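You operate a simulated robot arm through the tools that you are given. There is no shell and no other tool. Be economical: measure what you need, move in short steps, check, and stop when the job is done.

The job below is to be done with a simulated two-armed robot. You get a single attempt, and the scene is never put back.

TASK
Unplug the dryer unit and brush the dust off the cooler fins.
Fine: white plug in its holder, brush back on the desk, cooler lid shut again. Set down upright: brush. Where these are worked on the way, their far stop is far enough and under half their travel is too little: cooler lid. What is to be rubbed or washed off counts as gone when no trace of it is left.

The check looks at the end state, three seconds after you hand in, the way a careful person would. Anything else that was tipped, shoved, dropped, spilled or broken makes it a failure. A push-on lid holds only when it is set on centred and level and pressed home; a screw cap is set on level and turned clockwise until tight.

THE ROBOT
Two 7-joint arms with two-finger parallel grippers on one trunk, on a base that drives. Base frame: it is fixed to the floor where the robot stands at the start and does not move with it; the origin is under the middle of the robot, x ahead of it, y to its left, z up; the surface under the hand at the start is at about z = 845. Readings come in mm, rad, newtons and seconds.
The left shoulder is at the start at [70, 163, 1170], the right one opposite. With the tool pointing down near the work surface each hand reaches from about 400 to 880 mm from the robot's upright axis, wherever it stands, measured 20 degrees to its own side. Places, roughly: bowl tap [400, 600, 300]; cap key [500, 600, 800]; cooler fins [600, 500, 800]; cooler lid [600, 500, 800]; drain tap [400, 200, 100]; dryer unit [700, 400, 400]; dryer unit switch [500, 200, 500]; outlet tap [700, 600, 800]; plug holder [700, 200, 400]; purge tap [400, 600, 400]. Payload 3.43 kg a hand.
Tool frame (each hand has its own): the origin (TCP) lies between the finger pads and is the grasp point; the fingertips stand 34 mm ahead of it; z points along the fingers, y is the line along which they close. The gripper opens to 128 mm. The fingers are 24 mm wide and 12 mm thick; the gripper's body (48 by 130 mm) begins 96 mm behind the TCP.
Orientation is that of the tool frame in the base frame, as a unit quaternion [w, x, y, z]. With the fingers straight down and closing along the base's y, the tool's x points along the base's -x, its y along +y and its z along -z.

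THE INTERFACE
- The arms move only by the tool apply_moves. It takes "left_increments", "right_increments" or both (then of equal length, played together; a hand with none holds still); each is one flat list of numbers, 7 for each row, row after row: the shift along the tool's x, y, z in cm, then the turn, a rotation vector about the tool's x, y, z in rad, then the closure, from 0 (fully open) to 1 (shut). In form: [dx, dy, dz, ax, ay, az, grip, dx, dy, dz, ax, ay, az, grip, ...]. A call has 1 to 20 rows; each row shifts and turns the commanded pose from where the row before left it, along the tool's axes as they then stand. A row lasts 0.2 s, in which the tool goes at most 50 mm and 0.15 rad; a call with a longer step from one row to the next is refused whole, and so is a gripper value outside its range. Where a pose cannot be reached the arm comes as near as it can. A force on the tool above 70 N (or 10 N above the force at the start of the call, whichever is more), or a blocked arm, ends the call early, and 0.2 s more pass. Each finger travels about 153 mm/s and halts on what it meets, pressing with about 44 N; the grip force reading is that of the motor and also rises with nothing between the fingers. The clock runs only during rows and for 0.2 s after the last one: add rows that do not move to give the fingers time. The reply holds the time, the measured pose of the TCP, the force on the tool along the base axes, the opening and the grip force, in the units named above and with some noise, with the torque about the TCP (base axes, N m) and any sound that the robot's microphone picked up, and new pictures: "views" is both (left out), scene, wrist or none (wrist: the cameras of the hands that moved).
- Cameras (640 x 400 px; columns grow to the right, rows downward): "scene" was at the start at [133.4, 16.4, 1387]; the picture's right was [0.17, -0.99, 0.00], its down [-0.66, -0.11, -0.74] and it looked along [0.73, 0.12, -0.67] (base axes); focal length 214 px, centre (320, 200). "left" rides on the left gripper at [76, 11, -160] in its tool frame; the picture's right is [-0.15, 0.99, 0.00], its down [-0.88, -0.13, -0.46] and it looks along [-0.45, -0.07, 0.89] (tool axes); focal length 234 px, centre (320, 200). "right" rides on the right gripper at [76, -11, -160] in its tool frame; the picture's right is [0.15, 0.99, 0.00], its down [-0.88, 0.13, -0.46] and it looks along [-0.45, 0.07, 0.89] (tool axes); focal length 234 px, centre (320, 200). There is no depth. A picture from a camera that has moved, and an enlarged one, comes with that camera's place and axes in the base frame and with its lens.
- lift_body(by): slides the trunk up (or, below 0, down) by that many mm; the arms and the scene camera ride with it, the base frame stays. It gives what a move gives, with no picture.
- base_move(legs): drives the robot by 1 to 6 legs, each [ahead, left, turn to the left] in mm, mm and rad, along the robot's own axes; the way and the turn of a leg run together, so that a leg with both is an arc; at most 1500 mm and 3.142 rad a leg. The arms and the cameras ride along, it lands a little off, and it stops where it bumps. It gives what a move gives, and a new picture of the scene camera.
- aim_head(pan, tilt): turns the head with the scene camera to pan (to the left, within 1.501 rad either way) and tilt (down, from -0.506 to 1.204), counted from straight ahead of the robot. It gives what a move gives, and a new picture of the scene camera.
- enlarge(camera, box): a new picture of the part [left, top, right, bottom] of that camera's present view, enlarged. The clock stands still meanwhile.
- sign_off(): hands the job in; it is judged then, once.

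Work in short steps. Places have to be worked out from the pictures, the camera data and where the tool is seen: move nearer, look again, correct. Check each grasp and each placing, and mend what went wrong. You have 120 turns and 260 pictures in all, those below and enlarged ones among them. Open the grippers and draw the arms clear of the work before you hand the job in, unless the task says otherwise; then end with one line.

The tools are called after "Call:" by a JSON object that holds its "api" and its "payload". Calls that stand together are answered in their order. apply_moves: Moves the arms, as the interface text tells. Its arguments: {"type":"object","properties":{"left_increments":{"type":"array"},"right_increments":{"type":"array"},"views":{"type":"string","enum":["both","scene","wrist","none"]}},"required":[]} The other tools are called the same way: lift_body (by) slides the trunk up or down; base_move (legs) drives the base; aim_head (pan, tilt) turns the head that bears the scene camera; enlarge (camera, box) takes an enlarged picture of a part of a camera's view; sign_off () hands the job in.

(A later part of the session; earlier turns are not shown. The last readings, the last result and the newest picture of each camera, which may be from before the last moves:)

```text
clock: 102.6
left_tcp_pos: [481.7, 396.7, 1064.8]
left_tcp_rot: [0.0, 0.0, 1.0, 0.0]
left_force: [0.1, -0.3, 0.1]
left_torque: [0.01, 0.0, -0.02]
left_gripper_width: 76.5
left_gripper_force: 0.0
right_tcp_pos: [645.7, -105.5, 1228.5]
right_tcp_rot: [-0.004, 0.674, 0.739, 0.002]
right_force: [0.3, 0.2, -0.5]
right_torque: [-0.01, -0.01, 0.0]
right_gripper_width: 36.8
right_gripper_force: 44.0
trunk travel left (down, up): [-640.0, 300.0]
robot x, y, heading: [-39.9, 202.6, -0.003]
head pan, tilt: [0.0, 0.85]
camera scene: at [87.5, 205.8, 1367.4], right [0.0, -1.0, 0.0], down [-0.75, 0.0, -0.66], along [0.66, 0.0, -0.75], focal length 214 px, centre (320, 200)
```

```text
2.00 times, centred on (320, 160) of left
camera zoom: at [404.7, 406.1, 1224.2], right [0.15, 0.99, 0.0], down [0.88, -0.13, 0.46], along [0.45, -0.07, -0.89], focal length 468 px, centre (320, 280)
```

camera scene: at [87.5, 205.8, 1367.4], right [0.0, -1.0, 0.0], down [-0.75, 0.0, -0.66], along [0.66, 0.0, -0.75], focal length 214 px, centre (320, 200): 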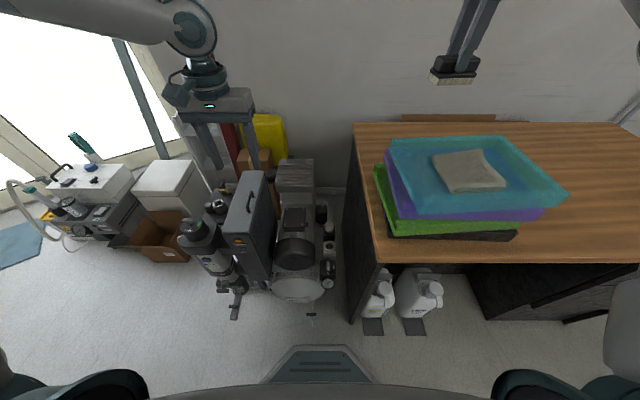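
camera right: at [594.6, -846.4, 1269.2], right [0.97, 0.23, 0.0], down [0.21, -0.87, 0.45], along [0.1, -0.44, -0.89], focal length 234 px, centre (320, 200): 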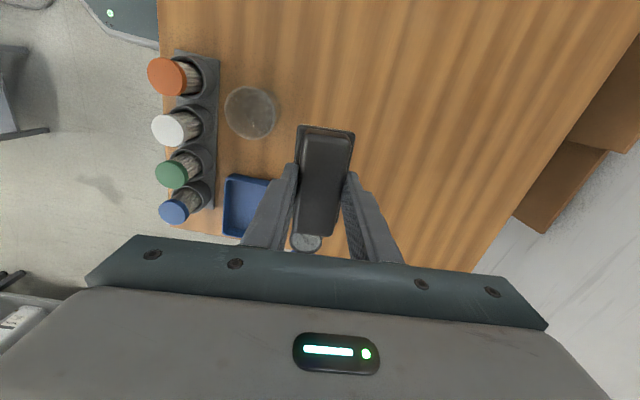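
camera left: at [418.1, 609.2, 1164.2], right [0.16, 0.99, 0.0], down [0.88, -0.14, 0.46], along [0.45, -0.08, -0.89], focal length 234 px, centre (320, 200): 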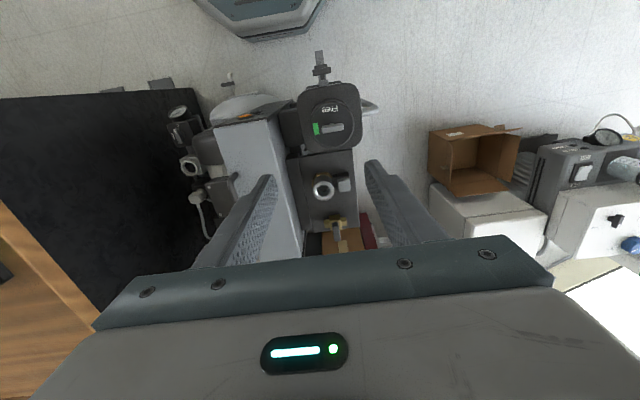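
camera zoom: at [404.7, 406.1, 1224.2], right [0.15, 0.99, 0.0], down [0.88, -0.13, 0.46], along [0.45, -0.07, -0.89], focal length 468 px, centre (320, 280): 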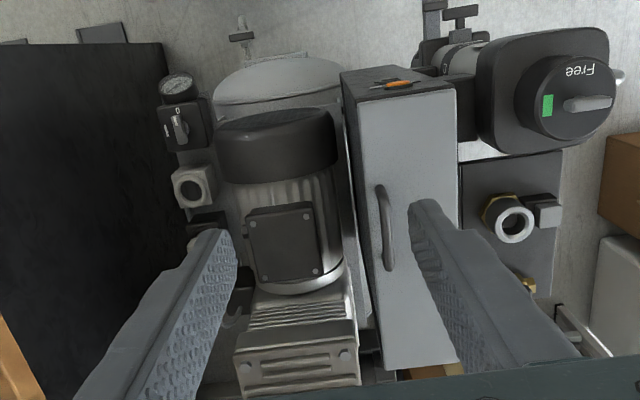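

Handle bar at about x 524–601, y≈440. I move above it.

Call:
{"api": "apply_moves", "payload": {"left_increments": [-2, 1.1, 2.9, 0, 0, 0, 0.6, -2, 1.1, 2.9, 0, 0, 0, 0.6, -2, 1.1, 2.9, 0, 0, 0, 0.6, -2, 1.1, 2.9, 0, 0, 0, 0.6], "views": "wrist"}}

Call:
{"api": "enlarge", "payload": {"camera": "left", "box": [240, 80, 400, 240]}}

Call:
{"api": "enlarge", "payload": {"camera": "scene", "box": [200, 100, 300, 220]}}

```text
clock: 103.6
left_tcp_pos: [562.1, 440.8, 947.9]
left_tcp_rot: [0.0, -0.001, 1.0, -0.001]
left_force: [-0.5, -0.1, 0.3]
left_torque: [0.0, 0.02, 0.02]
left_gripper_width: 51.2
left_gripper_force: 0.0
right_tcp_pos: [646.5, -104.9, 1228.6]
right_tcp_rot: [-0.004, 0.673, 0.74, 0.001]
right_force: [0.4, -0.4, -1.5]
right_torque: [0.0, 0.07, 0.04]
right_gripper_width: 36.9
right_gripper_force: 44.2
trunk travel left (down, up): [-640.0, 300.0]
robot x, y, heading: [-41.5, 205.5, -0.001]
head pan, tilt: [0.0, 0.85]
camera left: at [484.9, 450.9, 1108.0], right [0.15, 0.99, 0.0], down [0.88, -0.13, 0.45], along [0.45, -0.07, -0.89], focal length 234 px, centre (320, 200)
```

left: 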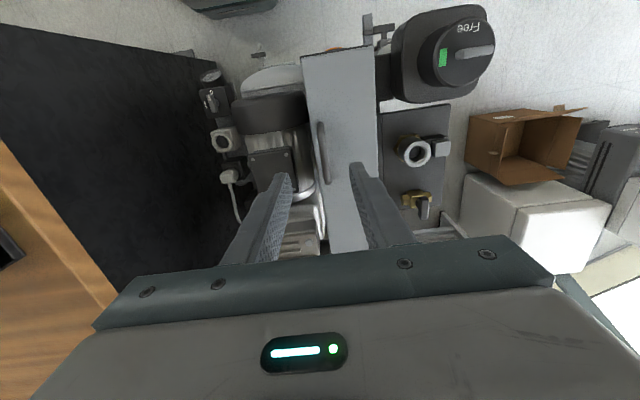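

```text
2.50 times, centred on (320, 160) of left
camera zoom: at [484.9, 450.9, 1108.0], right [0.15, 0.99, 0.0], down [0.88, -0.13, 0.45], along [0.45, -0.07, -0.89], focal length 585 px, centre (320, 300)
```

zoom: 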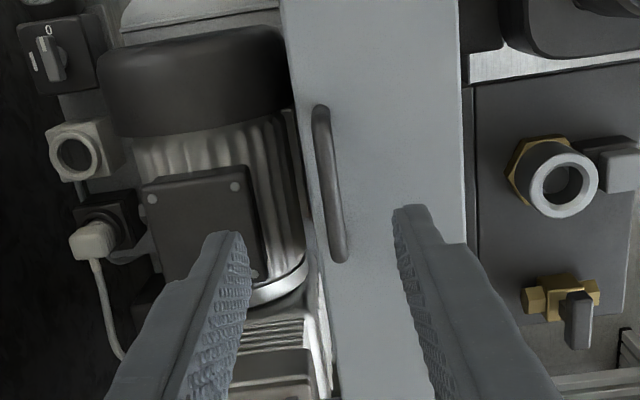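

```text
3.33 times, centred on (250, 160) of scene
camera zoom: at [89.1, 206.1, 1367.3], right [0.0, -1.0, 0.0], down [-0.75, 0.0, -0.66], along [0.66, 0.0, -0.75], focal length 715 px, centre (553, 333)
```

zoom: 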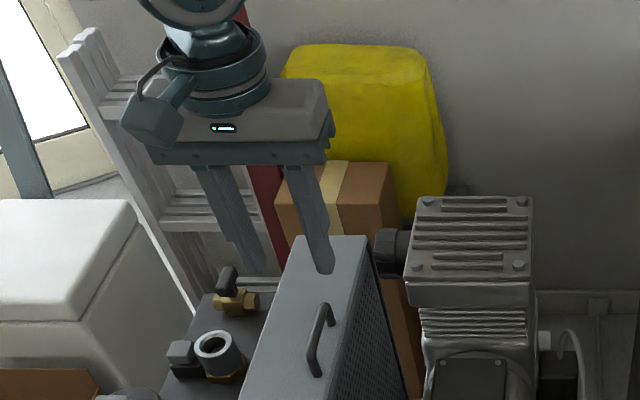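

Bar triangulates to about (567,443,814). Descend with tips to just below the bar.

Call:
{"api": "apply_moves", "payload": {"left_increments": [-0.5, 0.2, 2.5, 0, 0, 0, 0.6, 0, 0, 2.5, 0, 0, 0, 0.6, 0, 0, 2.5, 0, 0, 0, 0.6, 0, 0, 2, 0, 0, 0, 0.6], "views": "wrist"}}

Call:
{"api": "enlarge", "payload": {"camera": "left", "box": [240, 80, 400, 240]}}

Call:
{"api": "enlarge", "payload": {"camera": "scene", "box": [210, 140, 290, 230]}}

```text
clock: 104.6
left_tcp_pos: [561.3, 448.5, 858.7]
left_tcp_rot: [0.0, -0.001, 1.0, 0.0]
left_force: [0.1, 1.0, -0.8]
left_torque: [-0.02, 0.0, -0.02]
left_gripper_width: 51.2
left_gripper_force: 0.1
left hand out of reach, approached as far as the arm can: row 4
right_tcp_pos: [645.9, -105.5, 1228.4]
right_tcp_rot: [-0.004, 0.673, 0.739, 0.002]
right_force: [-0.3, -0.6, -0.4]
right_torque: [0.01, -0.01, -0.01]
right_gripper_width: 37.2
right_gripper_force: 44.1
trunk travel left (down, up): [-640.0, 300.0]
robot x, y, heading: [-42.9, 204.8, -0.0]
head pan, tilt: [0.0, 0.85]
camera left: at [484.0, 459.2, 1017.2], right [0.15, 0.99, 0.0], down [0.88, -0.13, 0.46], along [0.45, -0.07, -0.89], focal length 234 px, centre (320, 200)
```

left: 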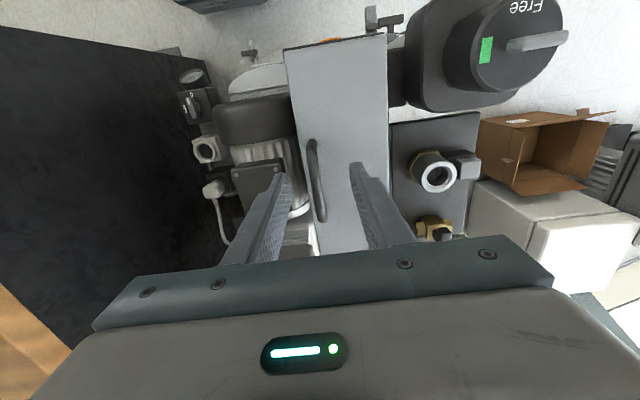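

```text
2.50 times, centred on (320, 160) of left
camera zoom: at [484.0, 459.2, 1017.2], right [0.15, 0.99, 0.0], down [0.88, -0.13, 0.46], along [0.45, -0.07, -0.89], focal length 585 px, centre (320, 300)
```

zoom: 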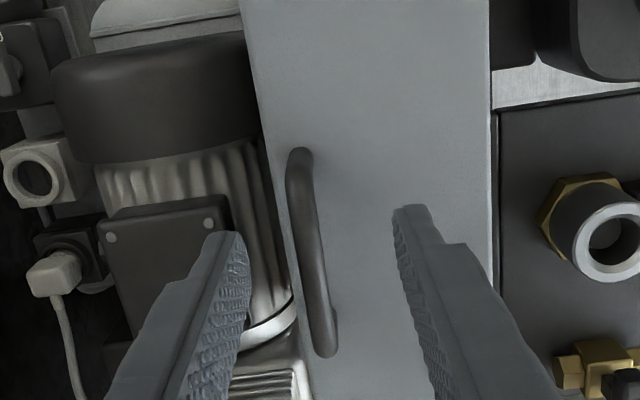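

```text
4.44 times, centred on (250, 185) of scene
camera zoom: at [87.7, 205.6, 1367.4], right [0.0, -1.0, 0.0], down [-0.75, 0.0, -0.66], along [0.66, 0.0, -0.75], focal length 953 px, centre (631, 267)
```

zoom: 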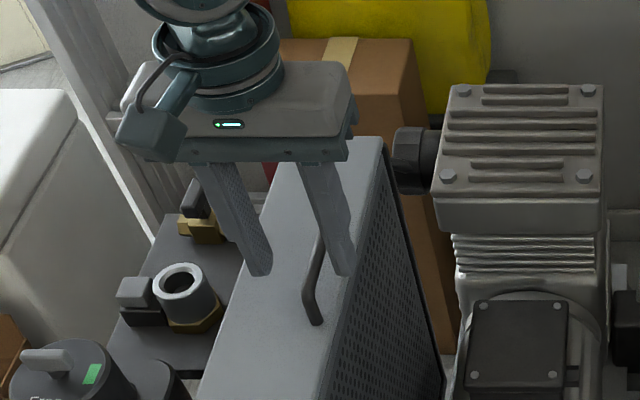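

Too high a shoulder; raise both hands, lower the trunk 110, then redo the approach.

Call:
{"api": "apply_moves", "payload": {"left_increments": [0, 0, -4, 0, 0, 0, 0.6, 0, 0, -4, 0, 0, 0, 0.6, -0.3, -0.2, -3, 0, 0, 0, 0.6], "right_increments": [0, 0, -2, 0, 0, 0, 1, 0, 0, -2, 0, 0, 0, 1, 0, 0, -2, 0, 0, 0, 1], "views": "none"}}

Call:
{"api": "lift_body", "payload": {"by": -110}}

Call:
{"api": "apply_moves", "payload": {"left_increments": [-0.1, -0.2, 0.8, 0, 0, 0, 0.6, 0, 0, 0.8, 0, 0, 0, 0.6], "views": "wrist"}}

Call:
{"api": "enlarge", "payload": {"camera": "scene", "box": [210, 110, 290, 200]}}

```text
clock: 105.4
left_tcp_pos: [565.0, 446.4, 969.1]
left_tcp_rot: [0.0, -0.002, 1.0, -0.001]
left_force: [-0.3, 0.2, -0.1]
left_torque: [-0.01, 0.0, -0.01]
left_gripper_width: 50.9
left_gripper_force: 0.2
right_tcp_pos: [646.5, -107.0, 1290.2]
right_tcp_rot: [-0.005, 0.673, 0.74, 0.002]
right_force: [-0.2, -0.1, -0.2]
right_torque: [-0.01, -0.01, -0.01]
right_gripper_width: 36.9
right_gripper_force: 44.3
trunk travel left (down, up): [-640.0, 300.0]
robot x, y, heading: [-39.8, 203.9, -0.0]
head pan, tilt: [0.0, 0.85]
```

```text
clock: 106.8
left_tcp_pos: [566.2, 446.2, 858.3]
left_tcp_rot: [0.0, 0.0, 1.0, 0.0]
left_force: [-0.6, -0.8, 0.1]
left_torque: [-0.01, 0.03, -0.03]
left_gripper_width: 51.2
left_gripper_force: 0.0
right_tcp_pos: [645.3, -106.9, 1180.7]
right_tcp_rot: [-0.003, 0.674, 0.739, 0.001]
right_force: [-0.5, 0.4, -1.2]
right_torque: [0.0, 0.0, -0.01]
right_gripper_width: 36.7
right_gripper_force: 43.9
trunk travel left (down, up): [-530.0, 410.0]
robot x, y, heading: [-40.7, 202.8, 0.002]
head pan, tilt: [0.0, 0.85]
```

```text
clock: 107.4
left_tcp_pos: [565.8, 444.2, 841.6]
left_tcp_rot: [0.0, -0.002, 1.0, 0.0]
left_force: [0.2, 0.0, -0.4]
left_torque: [0.01, 0.0, 0.02]
left_gripper_width: 51.0
left_gripper_force: 0.1
right_tcp_pos: [646.7, -107.4, 1180.7]
right_tcp_rot: [-0.004, 0.673, 0.739, 0.002]
right_force: [-0.3, 0.3, -1.1]
right_torque: [-0.02, 0.0, 0.01]
right_gripper_width: 37.2
right_gripper_force: 44.2
trunk travel left (down, up): [-530.0, 410.0]
robot x, y, heading: [-38.4, 202.9, 0.001]
head pan, tilt: [0.0, 0.85]
camera left: at [488.6, 454.7, 1000.3], right [0.14, 0.99, 0.0], down [0.88, -0.13, 0.46], along [0.45, -0.07, -0.89], focal length 234 px, centre (320, 200)
```

left: 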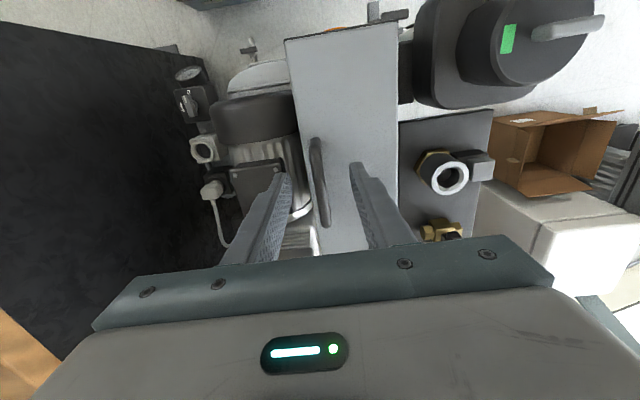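

```text
4.44 times, centred on (250, 155) of scene
camera zoom: at [87.4, 205.3, 1257.4], right [0.0, -1.0, 0.0], down [-0.75, 0.0, -0.66], along [0.66, 0.0, -0.75], focal length 953 px, centre (631, 400)
```

zoom: 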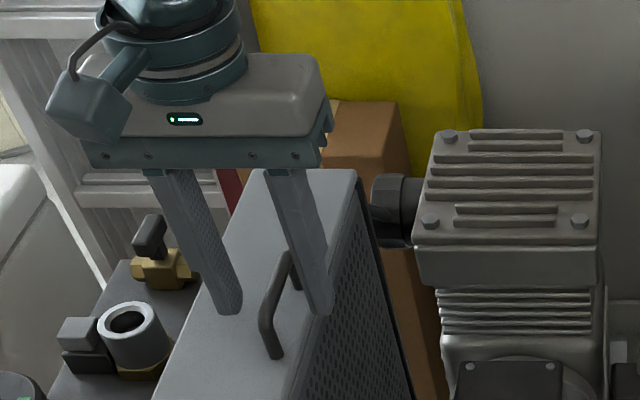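

Fingers straddle the bar. Descend 10 mm more and close.

Call:
{"api": "apply_moves", "payload": {"left_increments": [0, 0, 0.5, 0, 0, 0, 0.6, 0, 0, 0.5, 0, 0, 0, 0.6, 0, 0, 0, 0, 0, 0, 0.8, 0, 0, 0, 0, 0, 0, 1, 0, 0, 0, 0, 0, 0, 1], "views": "wrist"}}

Call:
{"api": "enlarge", "payload": {"camera": "scene", "box": [210, 110, 290, 200]}}

```text
clock: 108.6
left_tcp_pos: [566.0, 444.2, 830.9]
left_tcp_rot: [0.0, -0.001, 1.0, 0.0]
left_force: [-0.5, 2.3, 1.0]
left_torque: [0.05, 0.03, -0.06]
left_gripper_width: 9.3
left_gripper_force: 44.0
right_tcp_pos: [647.0, -107.6, 1179.9]
right_tcp_rot: [-0.003, 0.673, 0.74, 0.002]
right_force: [-0.4, -0.5, -1.5]
right_torque: [-0.01, 0.0, -0.01]
right_gripper_width: 37.2
right_gripper_force: 44.0
trunk travel left (down, up): [-530.0, 410.0]
robot x, y, heading: [-44.6, 202.5, -0.003]
head pan, tilt: [0.0, 0.85]
camera left: at [489.0, 454.6, 990.6], right [0.15, 0.99, 0.0], down [0.88, -0.13, 0.46], along [0.45, -0.07, -0.89], focal length 234 px, centre (320, 200)
```

left: 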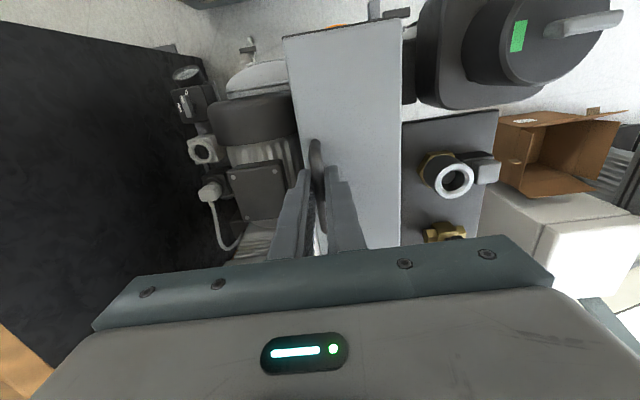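

```text
4.44 times, centred on (250, 155) of scene
camera zoom: at [87.4, 205.6, 1257.4], right [0.0, -1.0, 0.0], down [-0.75, 0.0, -0.66], along [0.66, 0.0, -0.75], focal length 953 px, centre (631, 400)
```

zoom: 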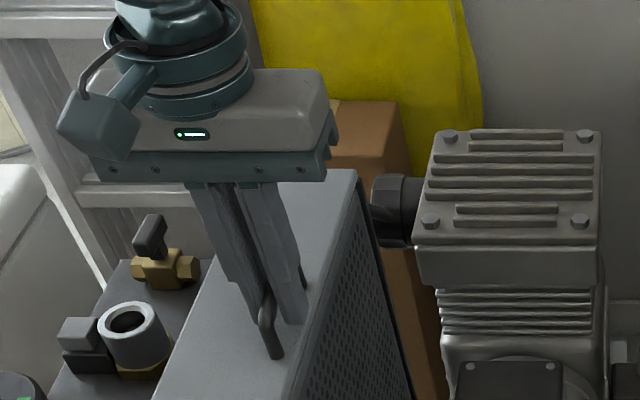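

Gripped the bar (9 mm). I lift it along an arc about the hinge (y≈513, z≈780), first 30°.

Call:
{"api": "apply_moves", "payload": {"left_increments": [0, 0.35, -0.58, 0, 0, 0, 1, 0, 0.35, -0.58, 0, 0, 0, 1, 0, 0.45, -0.52, 0, 0, 0, 1, 0, 0.45, -0.51, 0, 0, 0, 1, 0, 0.53, -0.43, 0, 0, 0, 1, 0, 0.53, -0.43, 0, 0, 0, 1], "views": "wrist"}}

Call:
{"api": "enlarge", "payload": {"camera": "scene", "box": [210, 110, 290, 200]}}

```text
clock: 110.0
left_tcp_pos: [566.7, 470.1, 862.8]
left_tcp_rot: [0.001, -0.001, 1.0, 0.0]
left_force: [-2.2, -6.3, 3.2]
left_torque: [-0.22, -0.34, -0.42]
left_gripper_width: 9.4
left_gripper_force: 43.2
right_tcp_pos: [645.2, -108.6, 1179.7]
right_tcp_rot: [-0.003, 0.673, 0.739, 0.002]
right_force: [1.3, 0.6, -1.6]
right_torque: [-0.01, 0.01, -0.01]
right_gripper_width: 36.9
right_gripper_force: 43.5
trunk travel left (down, up): [-530.0, 410.0]
robot x, y, heading: [-42.2, 202.2, 0.001]
head pan, tilt: [0.0, 0.85]
camera left: at [488.6, 480.2, 1022.5], right [0.15, 0.99, 0.0], down [0.88, -0.13, 0.46], along [0.45, -0.07, -0.89], focal length 234 px, centre (320, 200)
```

left: 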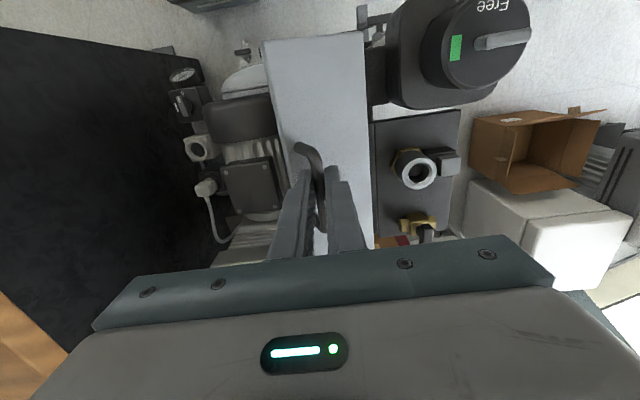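

```text
4.44 times, centred on (250, 155) of scene
camera zoom: at [86.7, 204.5, 1257.6], right [0.0, -1.0, 0.0], down [-0.75, 0.0, -0.66], along [0.66, 0.0, -0.75], focal length 953 px, centre (631, 400)
```

zoom: 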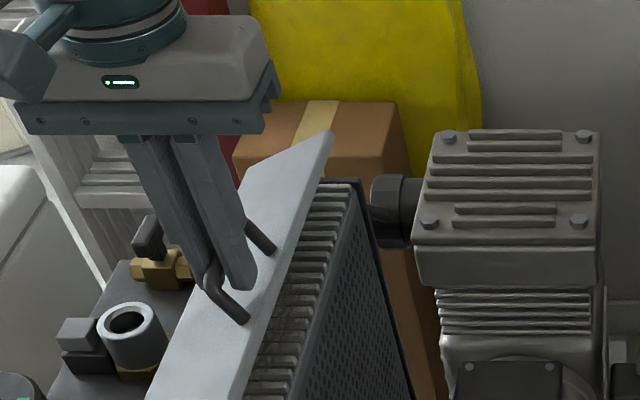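

Lid opens and fins show. Continue the arc to ~60°, then 90°.

Call:
{"api": "apply_moves", "payload": {"left_increments": [0, 0.5, -0.42, 0, 0, 0, 1, 0, 0.6, -0.38, 0, 0, 0, 1, 0, 0.65, -0.28, 0, 0, 0, 1, 0, 0.65, -0.22, 0, 0, 0, 1, 0, 0.68, -0.14, 0, 0, 0, 1, 0, 0.68, -0.08, 0, 0, 0, 1], "views": "none"}}

Call:
{"api": "enlarge", "payload": {"camera": "scene", "box": [210, 110, 290, 200]}}

```text
clock: 111.4
left_tcp_pos: [566.2, 508.2, 877.8]
left_tcp_rot: [0.001, 0.0, 1.0, 0.001]
left_force: [4.3, -3.5, 8.4]
left_torque: [-0.14, -0.37, -0.81]
left_gripper_width: 9.4
left_gripper_force: 43.3
right_tcp_pos: [645.2, -107.8, 1179.7]
right_tcp_rot: [-0.004, 0.673, 0.739, 0.002]
right_force: [-0.2, -0.7, -0.9]
right_torque: [-0.02, -0.03, 0.02]
right_gripper_width: 36.9
right_gripper_force: 43.6
trunk travel left (down, up): [-530.0, 410.0]
robot x, y, heading: [-42.1, 203.1, -0.003]
head pan, tilt: [0.0, 0.85]
```

```text
4.44 times, centred on (250, 155) of scene
camera zoom: at [87.0, 204.6, 1257.6], right [0.0, -1.0, 0.0], down [-0.75, 0.0, -0.66], along [0.66, 0.0, -0.75], focal length 953 px, centre (631, 400)
```

zoom: 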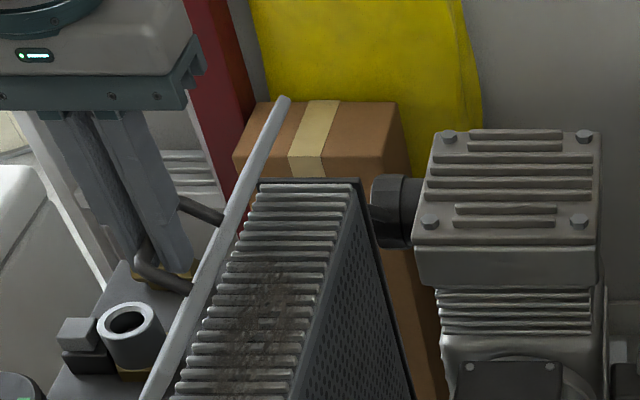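

Dust patch visible on the fins. Continue the arc to ~100°.

Call:
{"api": "apply_moves", "payload": {"left_increments": [0, 0.68, -0.15, 0, 0, 0, 1, 0, 0.68, -0.1, 0, 0, 0, 1, 0, 0.66, 0.08, 0, 0, 0, 1, 0, 0.66, 0.12, 0, 0, 0, 1, 0, 0.63, 0.22, 0, 0, 0, 1, 0, 0.63, 0.25, 0, 0, 0, 1], "views": "none"}}

Call:
{"api": "enlarge", "payload": {"camera": "scene", "box": [210, 110, 290, 200]}}

```text
clock: 112.8
left_tcp_pos: [565.4, 548.2, 873.5]
left_tcp_rot: [0.002, -0.001, 1.0, 0.0]
left_force: [3.0, 0.2, 7.1]
left_torque: [-0.11, -0.8, -1.08]
left_gripper_width: 9.6
left_gripper_force: 43.5
right_tcp_pos: [644.9, -106.3, 1180.4]
right_tcp_rot: [-0.003, 0.673, 0.74, 0.003]
right_force: [0.9, 0.6, -1.5]
right_torque: [-0.01, -0.02, 0.0]
right_gripper_width: 37.2
right_gripper_force: 44.3
trunk travel left (down, up): [-530.0, 410.0]
robot x, y, heading: [-42.4, 205.7, 0.002]
head pan, tilt: [0.0, 0.85]
```

```text
4.44 times, centred on (250, 155) of scene
camera zoom: at [86.9, 205.2, 1257.5], right [0.0, -1.0, 0.0], down [-0.75, 0.0, -0.66], along [0.66, 0.0, -0.75], focal length 953 px, centre (631, 400)
```

zoom: 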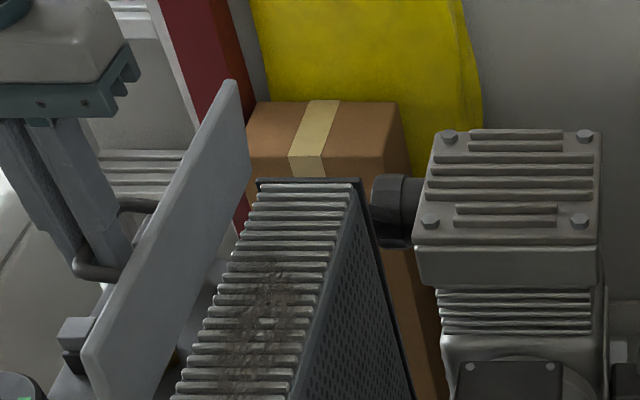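

Past vertical. Continue to find the stop.

Call:
{"api": "apply_moves", "payload": {"left_increments": [0, 0.58, 0.33, 0, 0, 0, 1, 0, 0.55, 0.38, 0, 0, 0, 1, 0, 0.5, 0.45, 0, 0, 0, 1, 0, 0.47, 0.48, 0, 0, 0, 1], "views": "none"}}

Call:
{"api": "enlarge", "payload": {"camera": "scene", "box": [200, 110, 280, 200]}}

```text
clock: 113.8
left_tcp_pos: [566.0, 573.0, 859.3]
left_tcp_rot: [0.003, -0.002, 1.0, 0.0]
left_force: [13.4, 25.2, 33.7]
left_torque: [0.23, -0.13, -1.09]
left_gripper_width: 9.7
left_gripper_force: 43.5
right_tcp_pos: [644.1, -104.4, 1181.1]
right_tcp_rot: [-0.003, 0.673, 0.74, 0.001]
right_force: [1.1, 0.1, -1.4]
right_torque: [-0.02, 0.03, 0.05]
right_gripper_width: 37.0
right_gripper_force: 44.4
trunk travel left (down, up): [-530.0, 410.0]
robot x, y, heading: [-38.8, 201.5, 0.0]
head pan, tilt: [0.0, 0.85]
```

```text
4.44 times, centred on (240, 155) of scene
camera zoom: at [85.9, 207.2, 1257.9], right [0.0, -1.0, 0.0], down [-0.75, 0.0, -0.66], along [0.66, 0.0, -0.75], focal length 953 px, centre (676, 400)
```

zoom: 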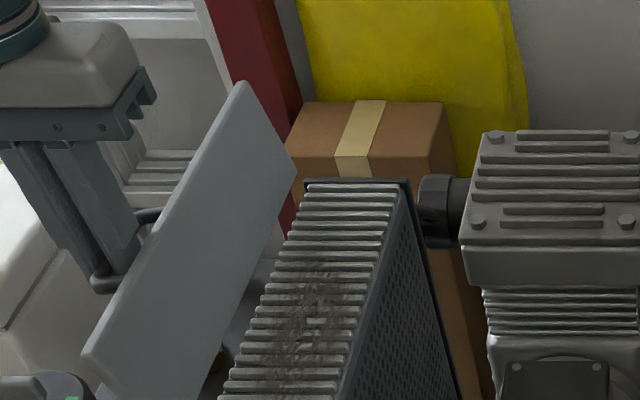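

Resistance indicates the stop (~115°). I open slightly and slide the fingers off along the lid plane (up and +y).

Call:
{"api": "apply_moves", "payload": {"left_increments": [0, 0, -0.1, 0, 0, 0, 0.86, 0, 0, 0, 0, 0, 0, 0.86, 0, 0.2, -0.5, 0, 0, 0, 0.86, 0, 0.22, -0.5, 0, 0, 0, 0.86, 0, 0.22, -0.5, 0, 0, 0, 0.86, 0, 0.22, -0.5, 0, 0, 0, 0.86], "views": "wrist"}}

Call:
{"api": "enlarge", "payload": {"camera": "scene", "box": [200, 110, 280, 200]}}

```text
clock: 115.2
left_tcp_pos: [566.0, 576.6, 879.0]
left_tcp_rot: [0.0, -0.001, 1.0, 0.0]
left_force: [-0.7, -0.7, 0.6]
left_torque: [0.0, -0.01, 0.03]
left_gripper_width: 18.1
left_gripper_force: 0.0
right_tcp_pos: [646.0, -107.0, 1179.4]
right_tcp_rot: [-0.003, 0.673, 0.739, 0.002]
right_force: [0.1, 0.3, -1.1]
right_torque: [0.02, 0.01, 0.02]
right_gripper_width: 36.9
right_gripper_force: 44.2
trunk travel left (down, up): [-530.0, 410.0]
robot x, y, heading: [-40.0, 205.2, 0.0]
head pan, tilt: [0.0, 0.85]
camera left: at [488.4, 587.5, 1037.5], right [0.15, 0.99, 0.0], down [0.88, -0.13, 0.46], along [0.45, -0.07, -0.89], focal length 234 px, centre (320, 200)
```

left: 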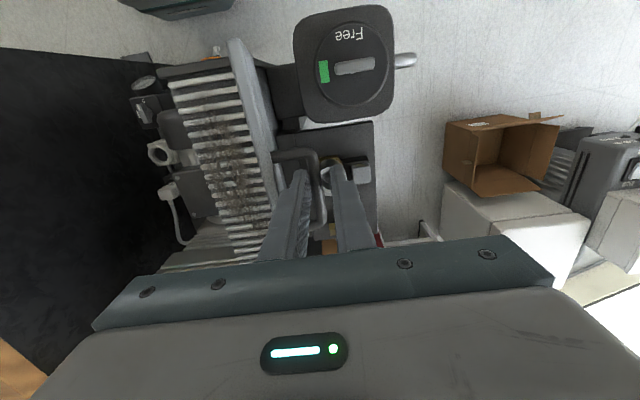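

```text
4.44 times, centred on (240, 155) of scene
camera zoom: at [87.3, 205.3, 1257.4], right [0.0, -1.0, 0.0], down [-0.75, 0.0, -0.66], along [0.66, 0.0, -0.75], focal length 953 px, centre (676, 400)
```

zoom: 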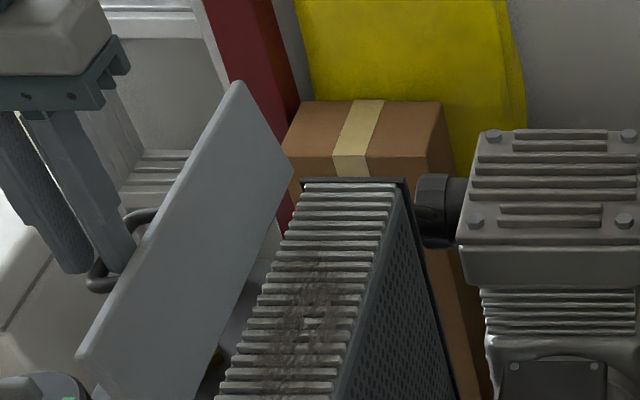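

The lid stays. Withdraw further up and +y.

Call:
{"api": "apply_moves", "payload": {"left_increments": [0, 0.3, -0.6, 0, 0, 0, 0.86, 0, 0.4, -0.8, 0, 0, 0, 0.86, 0, 0.5, -1, 0, 0, 0, 0.86, 0, 0.5, -1, 0, 0, 0, 0.86, 0, 0.5, -2, 0, 0, 0, 0.86, 0, 1, -3, 0, 0, 0, 0.6, 0, 1, -4, 0, 0, 0, 0.4, 0, 1, -4, 0, 0, 0, 0.4], "views": "wrist"}}

Call:
{"api": "enlarge", "payload": {"camera": "left", "box": [120, 0, 360, 240]}}

Call:
{"api": "enlarge", "payload": {"camera": "scene", "box": [200, 110, 300, 240]}}

```text
clock: 117.0
left_tcp_pos: [566.7, 628.7, 1042.3]
left_tcp_rot: [0.0, 0.0, 1.0, 0.0]
left_force: [0.0, 0.4, -0.1]
left_torque: [-0.01, 0.01, -0.03]
left_gripper_width: 77.0
left_gripper_force: 0.0
right_tcp_pos: [645.1, -106.9, 1180.2]
right_tcp_rot: [-0.003, 0.674, 0.738, 0.002]
right_force: [-0.2, -0.8, -0.5]
right_torque: [0.02, -0.03, 0.0]
right_gripper_width: 37.0
right_gripper_force: 43.3
trunk travel left (down, up): [-530.0, 410.0]
robot x, y, heading: [-44.9, 205.3, -0.002]
head pan, tilt: [0.0, 0.85]
camera left: at [490.0, 638.7, 1202.5], right [0.15, 0.99, 0.0], down [0.88, -0.13, 0.46], along [0.45, -0.07, -0.89], focal length 234 px, centre (320, 200)
```

left: 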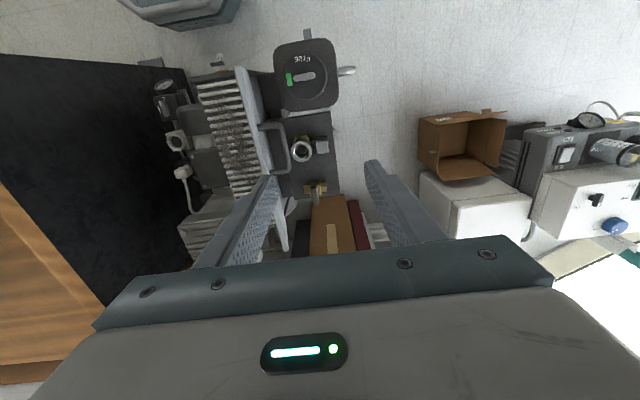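

```text
1.67 times, centred on (240, 120) of left
camera zoom: at [490.0, 638.7, 1202.5], right [0.15, 0.99, 0.0], down [0.88, -0.13, 0.46], along [0.45, -0.07, -0.89], focal length 390 px, centre (453, 333)
```

zoom: 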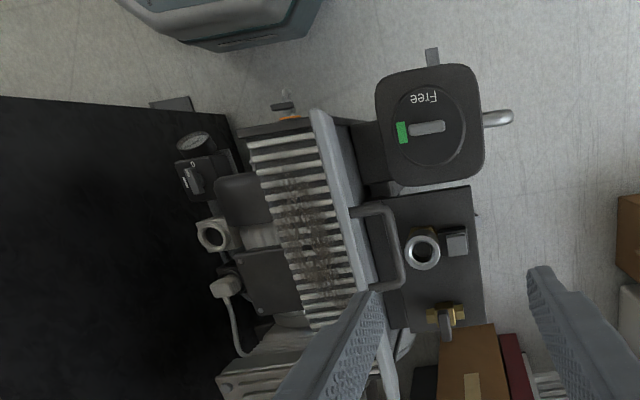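

```text
3.08 times, centred on (250, 175) of scene
camera zoom: at [86.8, 205.0, 1257.4], right [0.0, -1.0, 0.0], down [-0.75, 0.0, -0.66], along [0.66, 0.0, -0.75], focal length 660 px, centre (535, 277)
```

zoom: 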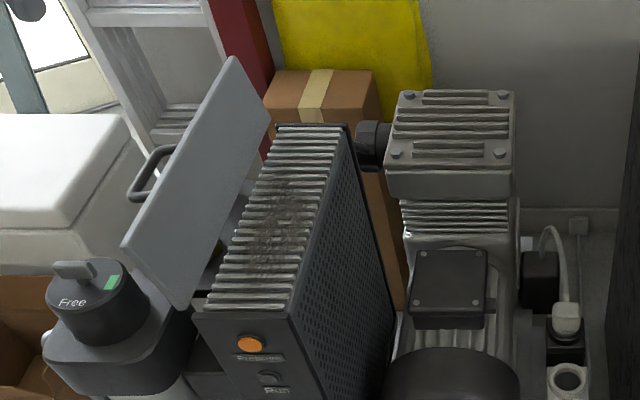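

Lid is fully open, dust on fins around x 505–650. Now drive left to y≈670 so the right hand faces the fins.

Call:
{"api": "base_move", "payload": {"legs": [[0, 465, 0]]}}

Call:
{"api": "enlarge", "payload": {"camera": "right", "box": [160, 0, 480, 260]}}

```text
clock: 119.8
left_tcp_pos: [566.8, 1090.8, 1042.9]
left_tcp_rot: [0.0, -0.001, 1.0, -0.001]
left_force: [-0.5, -0.3, -0.4]
left_torque: [-0.04, -0.02, 0.01]
left_gripper_width: 76.9
left_gripper_force: 0.0
right_tcp_pos: [645.1, 354.7, 1180.1]
right_tcp_rot: [-0.004, 0.673, 0.74, 0.001]
right_force: [0.7, 0.6, 0.0]
right_torque: [-0.01, -0.02, -0.01]
right_gripper_width: 36.8
right_gripper_force: 44.0
trunk travel left (down, up): [-530.0, 410.0]
robot x, y, heading: [-40.4, 663.3, 0.001]
head pan, tilt: [0.0, 0.85]
camera scene: at [87.1, 666.2, 1257.4], right [0.0, -1.0, 0.0], down [-0.75, 0.0, -0.66], along [0.66, 0.0, -0.75], focal length 214 px, centre (320, 200)
```

scene: 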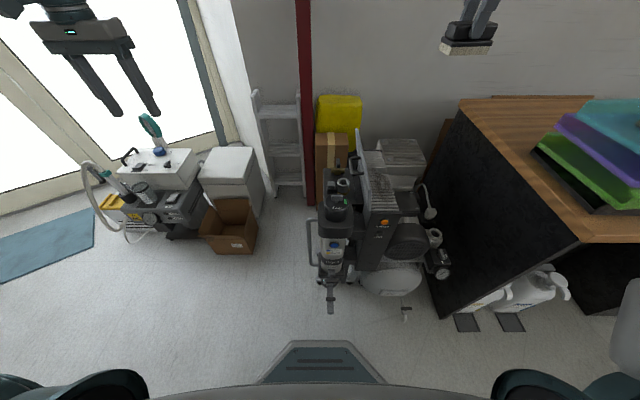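

```text
1.54 times, centred on (320, 130) of right
camera zoom: at [626.7, 427.2, 1340.7], right [0.97, 0.24, 0.0], down [0.21, -0.87, 0.45], along [0.11, -0.43, -0.89], focal length 360 px, centre (320, 308)
```

zoom: 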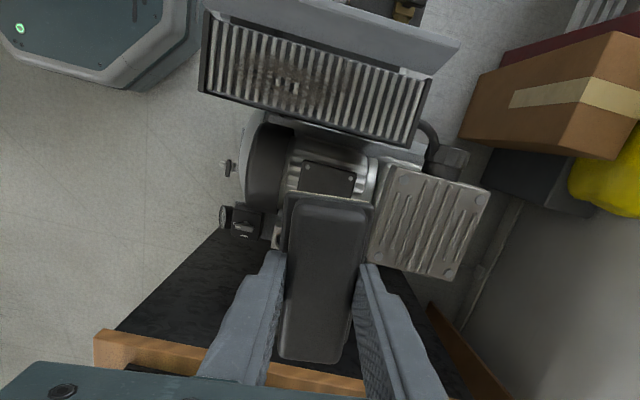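

Dust spans x≈504–654, y≈445–496. With the brush's long axis along y it covers the full width; I square the yaw and move above the patch's near end.

Call:
{"api": "apply_moves", "payload": {"right_increments": [0, 0, 0, 0, 0, 0.095, 1, 1.39, -1.81, 2.88, 0, 0, 0, 1, 1.39, -1.81, 2.88, 0, 0, 0, 1, 1.39, -1.81, 2.88, 0, 0, 0, 1, 1.39, -1.81, 2.88, 0, 0, 0, 1, 1.39, -1.81, 2.88, 0, 0, 0, 1, 1.39, -1.81, 2.88, 0, 0, 0, 1, 1.39, -1.81, 2.88, 0, 0, 0, 1, 1.39, -1.81, 2.0, 0, 0, 0, 1], "views": "both"}}

Call:
{"api": "enlarge", "payload": {"camera": "scene", "box": [320, 90, 440, 230]}}

Call:
{"api": "enlarge", "payload": {"camera": "right", "box": [200, 60, 440, 260]}}

```text
clock: 121.8
left_tcp_pos: [567.6, 1090.2, 1041.4]
left_tcp_rot: [0.0, -0.001, 1.0, 0.0]
left_force: [-0.4, 0.7, 0.0]
left_torque: [0.01, -0.01, -0.01]
left_gripper_width: 77.0
left_gripper_force: 0.0
right_tcp_pos: [501.8, 467.8, 959.1]
right_tcp_rot: [-0.005, 0.707, 0.707, 0.002]
right_force: [-0.2, -0.9, -0.5]
right_torque: [0.03, 0.02, 0.0]
right_gripper_width: 36.9
right_gripper_force: 44.0
trunk travel left (down, up): [-530.0, 410.0]
robot x, y, heading: [-43.2, 662.5, 0.003]
head pan, tilt: [0.0, 0.85]
camera scene: at [87.3, 666.2, 1257.4], right [0.0, -1.0, 0.0], down [-0.75, 0.0, -0.66], along [0.66, 0.0, -0.75], focal length 214 px, centre (320, 200)
camera right: at [488.7, 542.5, 1119.7], right [0.99, 0.15, 0.0], down [0.13, -0.88, 0.45], along [0.06, -0.44, -0.89], focal length 234 px, centre (320, 200)
```

scene: 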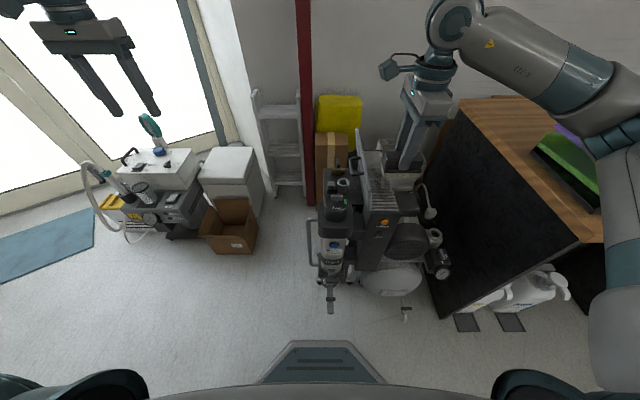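
right: 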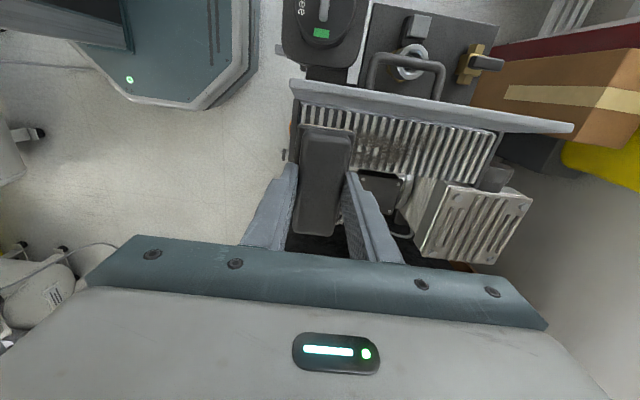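

```text
2.86 times, centred on (380, 160) of scene
camera zoom: at [87.3, 666.2, 1257.4], right [0.0, -1.0, 0.0], down [-0.75, 0.0, -0.66], along [0.66, 0.0, -0.75], focal length 613 px, centre (149, 314)
```

zoom: 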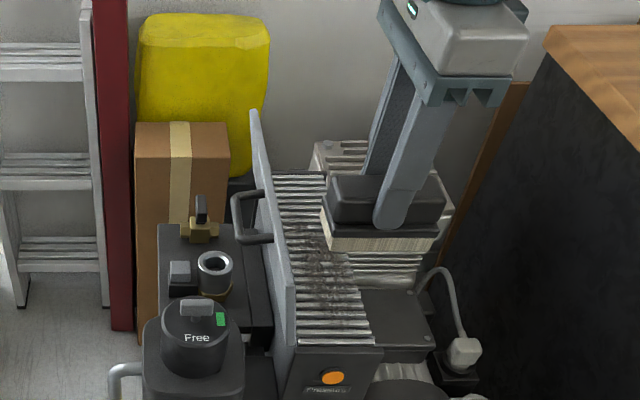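

```text
2.00 times, centred on (320, 160) of right
camera zoom: at [488.7, 542.5, 1119.7], right [0.99, 0.15, 0.0], down [0.13, -0.88, 0.45], along [0.06, -0.44, -0.89], focal length 468 px, centre (320, 280)
```

zoom: 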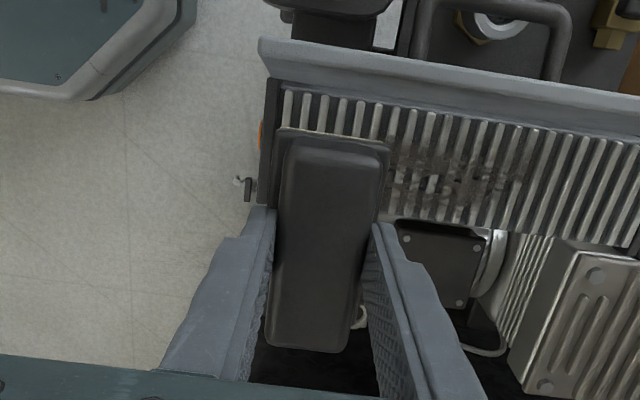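

Descend to just above the fins, then feel for contact.

Call:
{"api": "apply_moves", "payload": {"right_increments": [-0.2, -0.3, 3, 0, 0, 0, 1, 0, 0, 3, 0, 0, 0, 1, 0, 0, 2.5, 0, 0, 0, 1, 0, 0, 0.7, 0, 0, 0, 1], "views": "none"}}

Call:
{"api": "enlarge", "payload": {"camera": "scene", "box": [330, 110, 430, 230]}}

Call:
{"api": "enlarge", "payload": {"camera": "right", "box": [200, 60, 440, 260]}}

```text
clock: 122.8
left_tcp_pos: [566.7, 1090.7, 1042.4]
left_tcp_rot: [0.0, -0.001, 1.0, 0.001]
left_force: [0.3, -0.5, 0.2]
left_torque: [0.01, -0.04, -0.01]
left_gripper_width: 76.9
left_gripper_force: 0.0
right_tcp_pos: [497.9, 468.7, 867.4]
right_tcp_rot: [-0.003, 0.707, 0.707, 0.003]
right_force: [-0.2, 0.0, -1.1]
right_torque: [-0.02, 0.01, -0.01]
right_gripper_width: 37.0
right_gripper_force: 44.0
trunk travel left (down, up): [-530.0, 410.0]
robot x, y, heading: [-45.4, 662.1, 0.004]
head pan, tilt: [0.0, 0.85]
```

```text
3.33 times, centred on (380, 170) of scene
camera zoom: at [87.0, 666.1, 1257.4], right [0.0, -1.0, 0.0], down [-0.75, 0.0, -0.66], along [0.66, 0.0, -0.75], focal length 715 px, centre (120, 300)
```

zoom: 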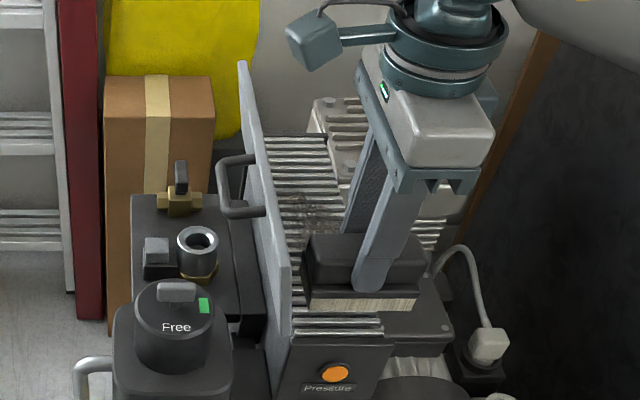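

```text
2.00 times, centred on (320, 160) of right
camera zoom: at [484.5, 542.0, 1028.3], right [0.99, 0.15, 0.0], down [0.13, -0.88, 0.45], along [0.06, -0.44, -0.89], focal length 468 px, centre (320, 280)
```

zoom: 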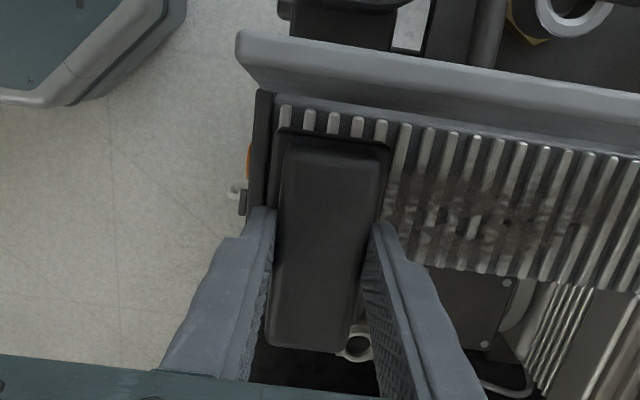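

Good placement. Lower slowly to contact.

Call:
{"api": "apply_moves", "payload": {"right_increments": [0, 0, 0.4, 0, 0, 0, 1, 0, 0, 0.4, 0, 0, 0, 1, 0, 0, 0.4, 0, 0, 0, 1, 0, 0, 0.4, 0, 0, 0, 1], "views": "none"}}

Call:
{"api": "apply_moves", "payload": {"right_increments": [0, 0, 0.3, 0, 0, 0, 1, 0, 0, 0.3, 0, 0, 0, 1], "views": "none"}}

Call:
{"api": "enlarge", "payload": {"camera": "scene", "box": [340, 150, 420, 230]}}

```text
clock: 123.8
left_tcp_pos: [566.7, 1090.4, 1042.8]
left_tcp_rot: [0.0, -0.001, 1.0, -0.001]
left_force: [0.3, -0.6, 0.5]
left_torque: [0.01, 0.02, 0.0]
left_gripper_width: 76.8
left_gripper_force: 0.1
right_tcp_pos: [497.3, 467.8, 852.2]
right_tcp_rot: [-0.004, 0.707, 0.707, 0.002]
right_force: [0.1, -1.1, -1.0]
right_torque: [0.0, 0.0, -0.02]
right_gripper_width: 37.1
right_gripper_force: 44.2
trunk travel left (down, up): [-530.0, 410.0]
robot x, y, heading: [-43.4, 666.7, 0.001]
head pan, tilt: [0.0, 0.85]
```

```text
clock: 124.4
left_tcp_pos: [567.0, 1090.2, 1042.7]
left_tcp_rot: [0.0, -0.002, 1.0, 0.0]
left_force: [0.7, -0.7, 0.7]
left_torque: [-0.03, 0.0, -0.01]
left_gripper_width: 76.7
left_gripper_force: 0.0
right_tcp_pos: [498.3, 466.7, 845.5]
right_tcp_rot: [-0.004, 0.707, 0.707, 0.001]
right_force: [-0.1, 0.1, -0.5]
right_torque: [0.0, 0.02, -0.03]
right_gripper_width: 37.1
right_gripper_force: 44.1
trunk travel left (down, up): [-530.0, 410.0]
robot x, y, heading: [-40.5, 662.7, 0.003]
head pan, tilt: [0.0, 0.85]
```

```text
5.00 times, centred on (380, 190) of scene
camera zoom: at [87.1, 666.0, 1257.4], right [0.0, -1.0, 0.0], down [-0.75, 0.0, -0.66], along [0.66, 0.0, -0.75], focal length 1072 px, centre (20, 250)
```

zoom: 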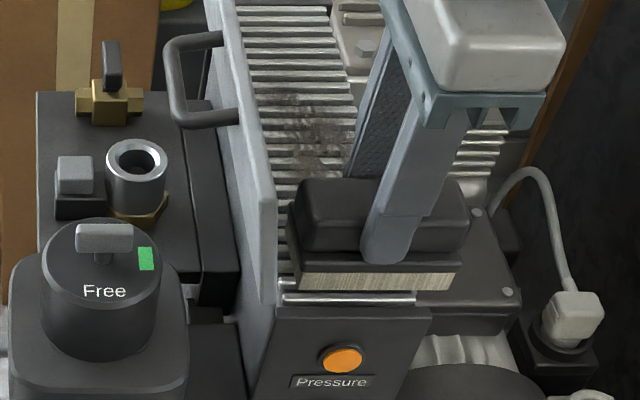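

Nearly touching. Continue in small steps.

Call:
{"api": "apply_moves", "payload": {"right_increments": [0, 0, 0.2, 0, 0, 0, 1, 0, 0, 0.2, 0, 0, 0, 1], "views": "none"}}

Call:
{"api": "apply_moves", "payload": {"right_increments": [0, 0, 0.2, 0, 0, 0, 1, 0, 0, 0.2, 0, 0, 0, 1], "views": "none"}}

Call:
{"api": "enlarge", "payload": {"camera": "scene", "box": [340, 150, 420, 230]}}

```text
clock: 125.0
left_tcp_pos: [567.1, 1090.5, 1042.1]
left_tcp_rot: [0.0, -0.002, 1.0, 0.001]
left_force: [-0.4, -0.4, 0.1]
left_torque: [-0.03, 0.01, 0.01]
left_gripper_width: 76.7
left_gripper_force: 0.1
right_tcp_pos: [497.3, 466.1, 841.8]
right_tcp_rot: [-0.004, 0.707, 0.708, 0.003]
right_force: [0.1, -0.9, -0.5]
right_torque: [0.01, 0.01, -0.03]
right_gripper_width: 37.0
right_gripper_force: 44.4
trunk travel left (down, up): [-530.0, 410.0]
robot x, y, heading: [-42.0, 663.2, -0.0]
head pan, tilt: [0.0, 0.85]
```

```text
clock: 125.6
left_tcp_pos: [564.4, 1090.1, 1044.1]
left_tcp_rot: [0.001, -0.001, 1.0, 0.001]
left_force: [-0.1, -0.3, 0.2]
left_torque: [-0.03, -0.04, -0.03]
left_gripper_width: 76.7
left_gripper_force: 0.0
right_tcp_pos: [496.7, 467.8, 840.8]
right_tcp_rot: [-0.002, 0.708, 0.706, 0.005]
right_force: [2.2, -2.7, 23.7]
right_torque: [-0.22, 0.31, 0.08]
right_gripper_width: 36.7
right_gripper_force: 43.9
trunk travel left (down, up): [-530.0, 410.0]
robot x, y, heading: [-41.5, 661.8, -0.003]
head pan, tilt: [0.0, 0.85]
```

```text
5.00 times, centred on (380, 190) of scene
camera zoom: at [85.0, 666.5, 1258.1], right [0.0, -1.0, 0.0], down [-0.75, 0.0, -0.66], along [0.66, 0.0, -0.75], focal length 1072 px, centre (20, 250)
```

zoom: 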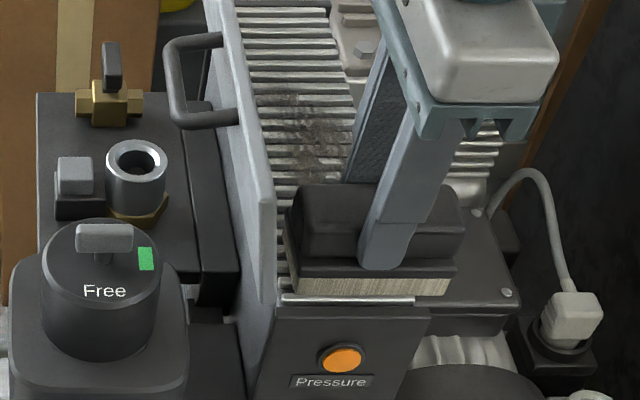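

Contact at z≈841 with ~24 N. Sweep along +x across the dust.

Call:
{"api": "apply_moves", "payload": {"right_increments": [0, 0.8, -0.1, 0, 0, 0, 1, 0, 1, 0, 0, 0, 0, 1, 0, 1, 0, 0, 0, 0, 1, 0, 1, 0, 0, 0, 0, 1, 0, 1, 0, 0, 0, 0, 1, 0, 1, 0, 0, 0, 0, 1, 0, 1, 0, 0, 0, 0, 1, 0, 1, 0, 0, 0, 0, 1], "views": "none"}}

Call:
{"api": "enlarge", "payload": {"camera": "scene", "box": [340, 130, 420, 210]}}

```text
clock: 127.4
left_tcp_pos: [564.7, 1090.6, 1044.5]
left_tcp_rot: [0.0, -0.001, 1.0, -0.001]
left_force: [-0.1, 0.0, 0.2]
left_torque: [0.02, -0.02, -0.04]
left_gripper_width: 76.7
left_gripper_force: 0.0
right_tcp_pos: [574.3, 466.9, 841.1]
right_tcp_rot: [-0.003, 0.707, 0.707, 0.002]
right_force: [-7.5, 0.3, 23.6]
right_torque: [0.27, 0.2, 0.08]
right_gripper_width: 36.9
right_gripper_force: 43.8
trunk travel left (down, up): [-530.0, 410.0]
robot x, y, heading: [-44.9, 665.9, 0.001]
head pan, tilt: [0.0, 0.85]
```

```text
5.00 times, centred on (380, 170) of scene
camera zoom: at [83.8, 666.9, 1257.7], right [0.0, -1.0, 0.0], down [-0.75, 0.0, -0.66], along [0.66, 0.0, -0.75], focal length 1072 px, centre (20, 350)
```

zoom: 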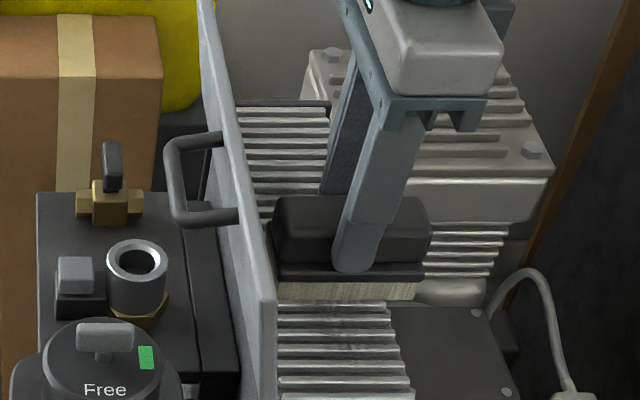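

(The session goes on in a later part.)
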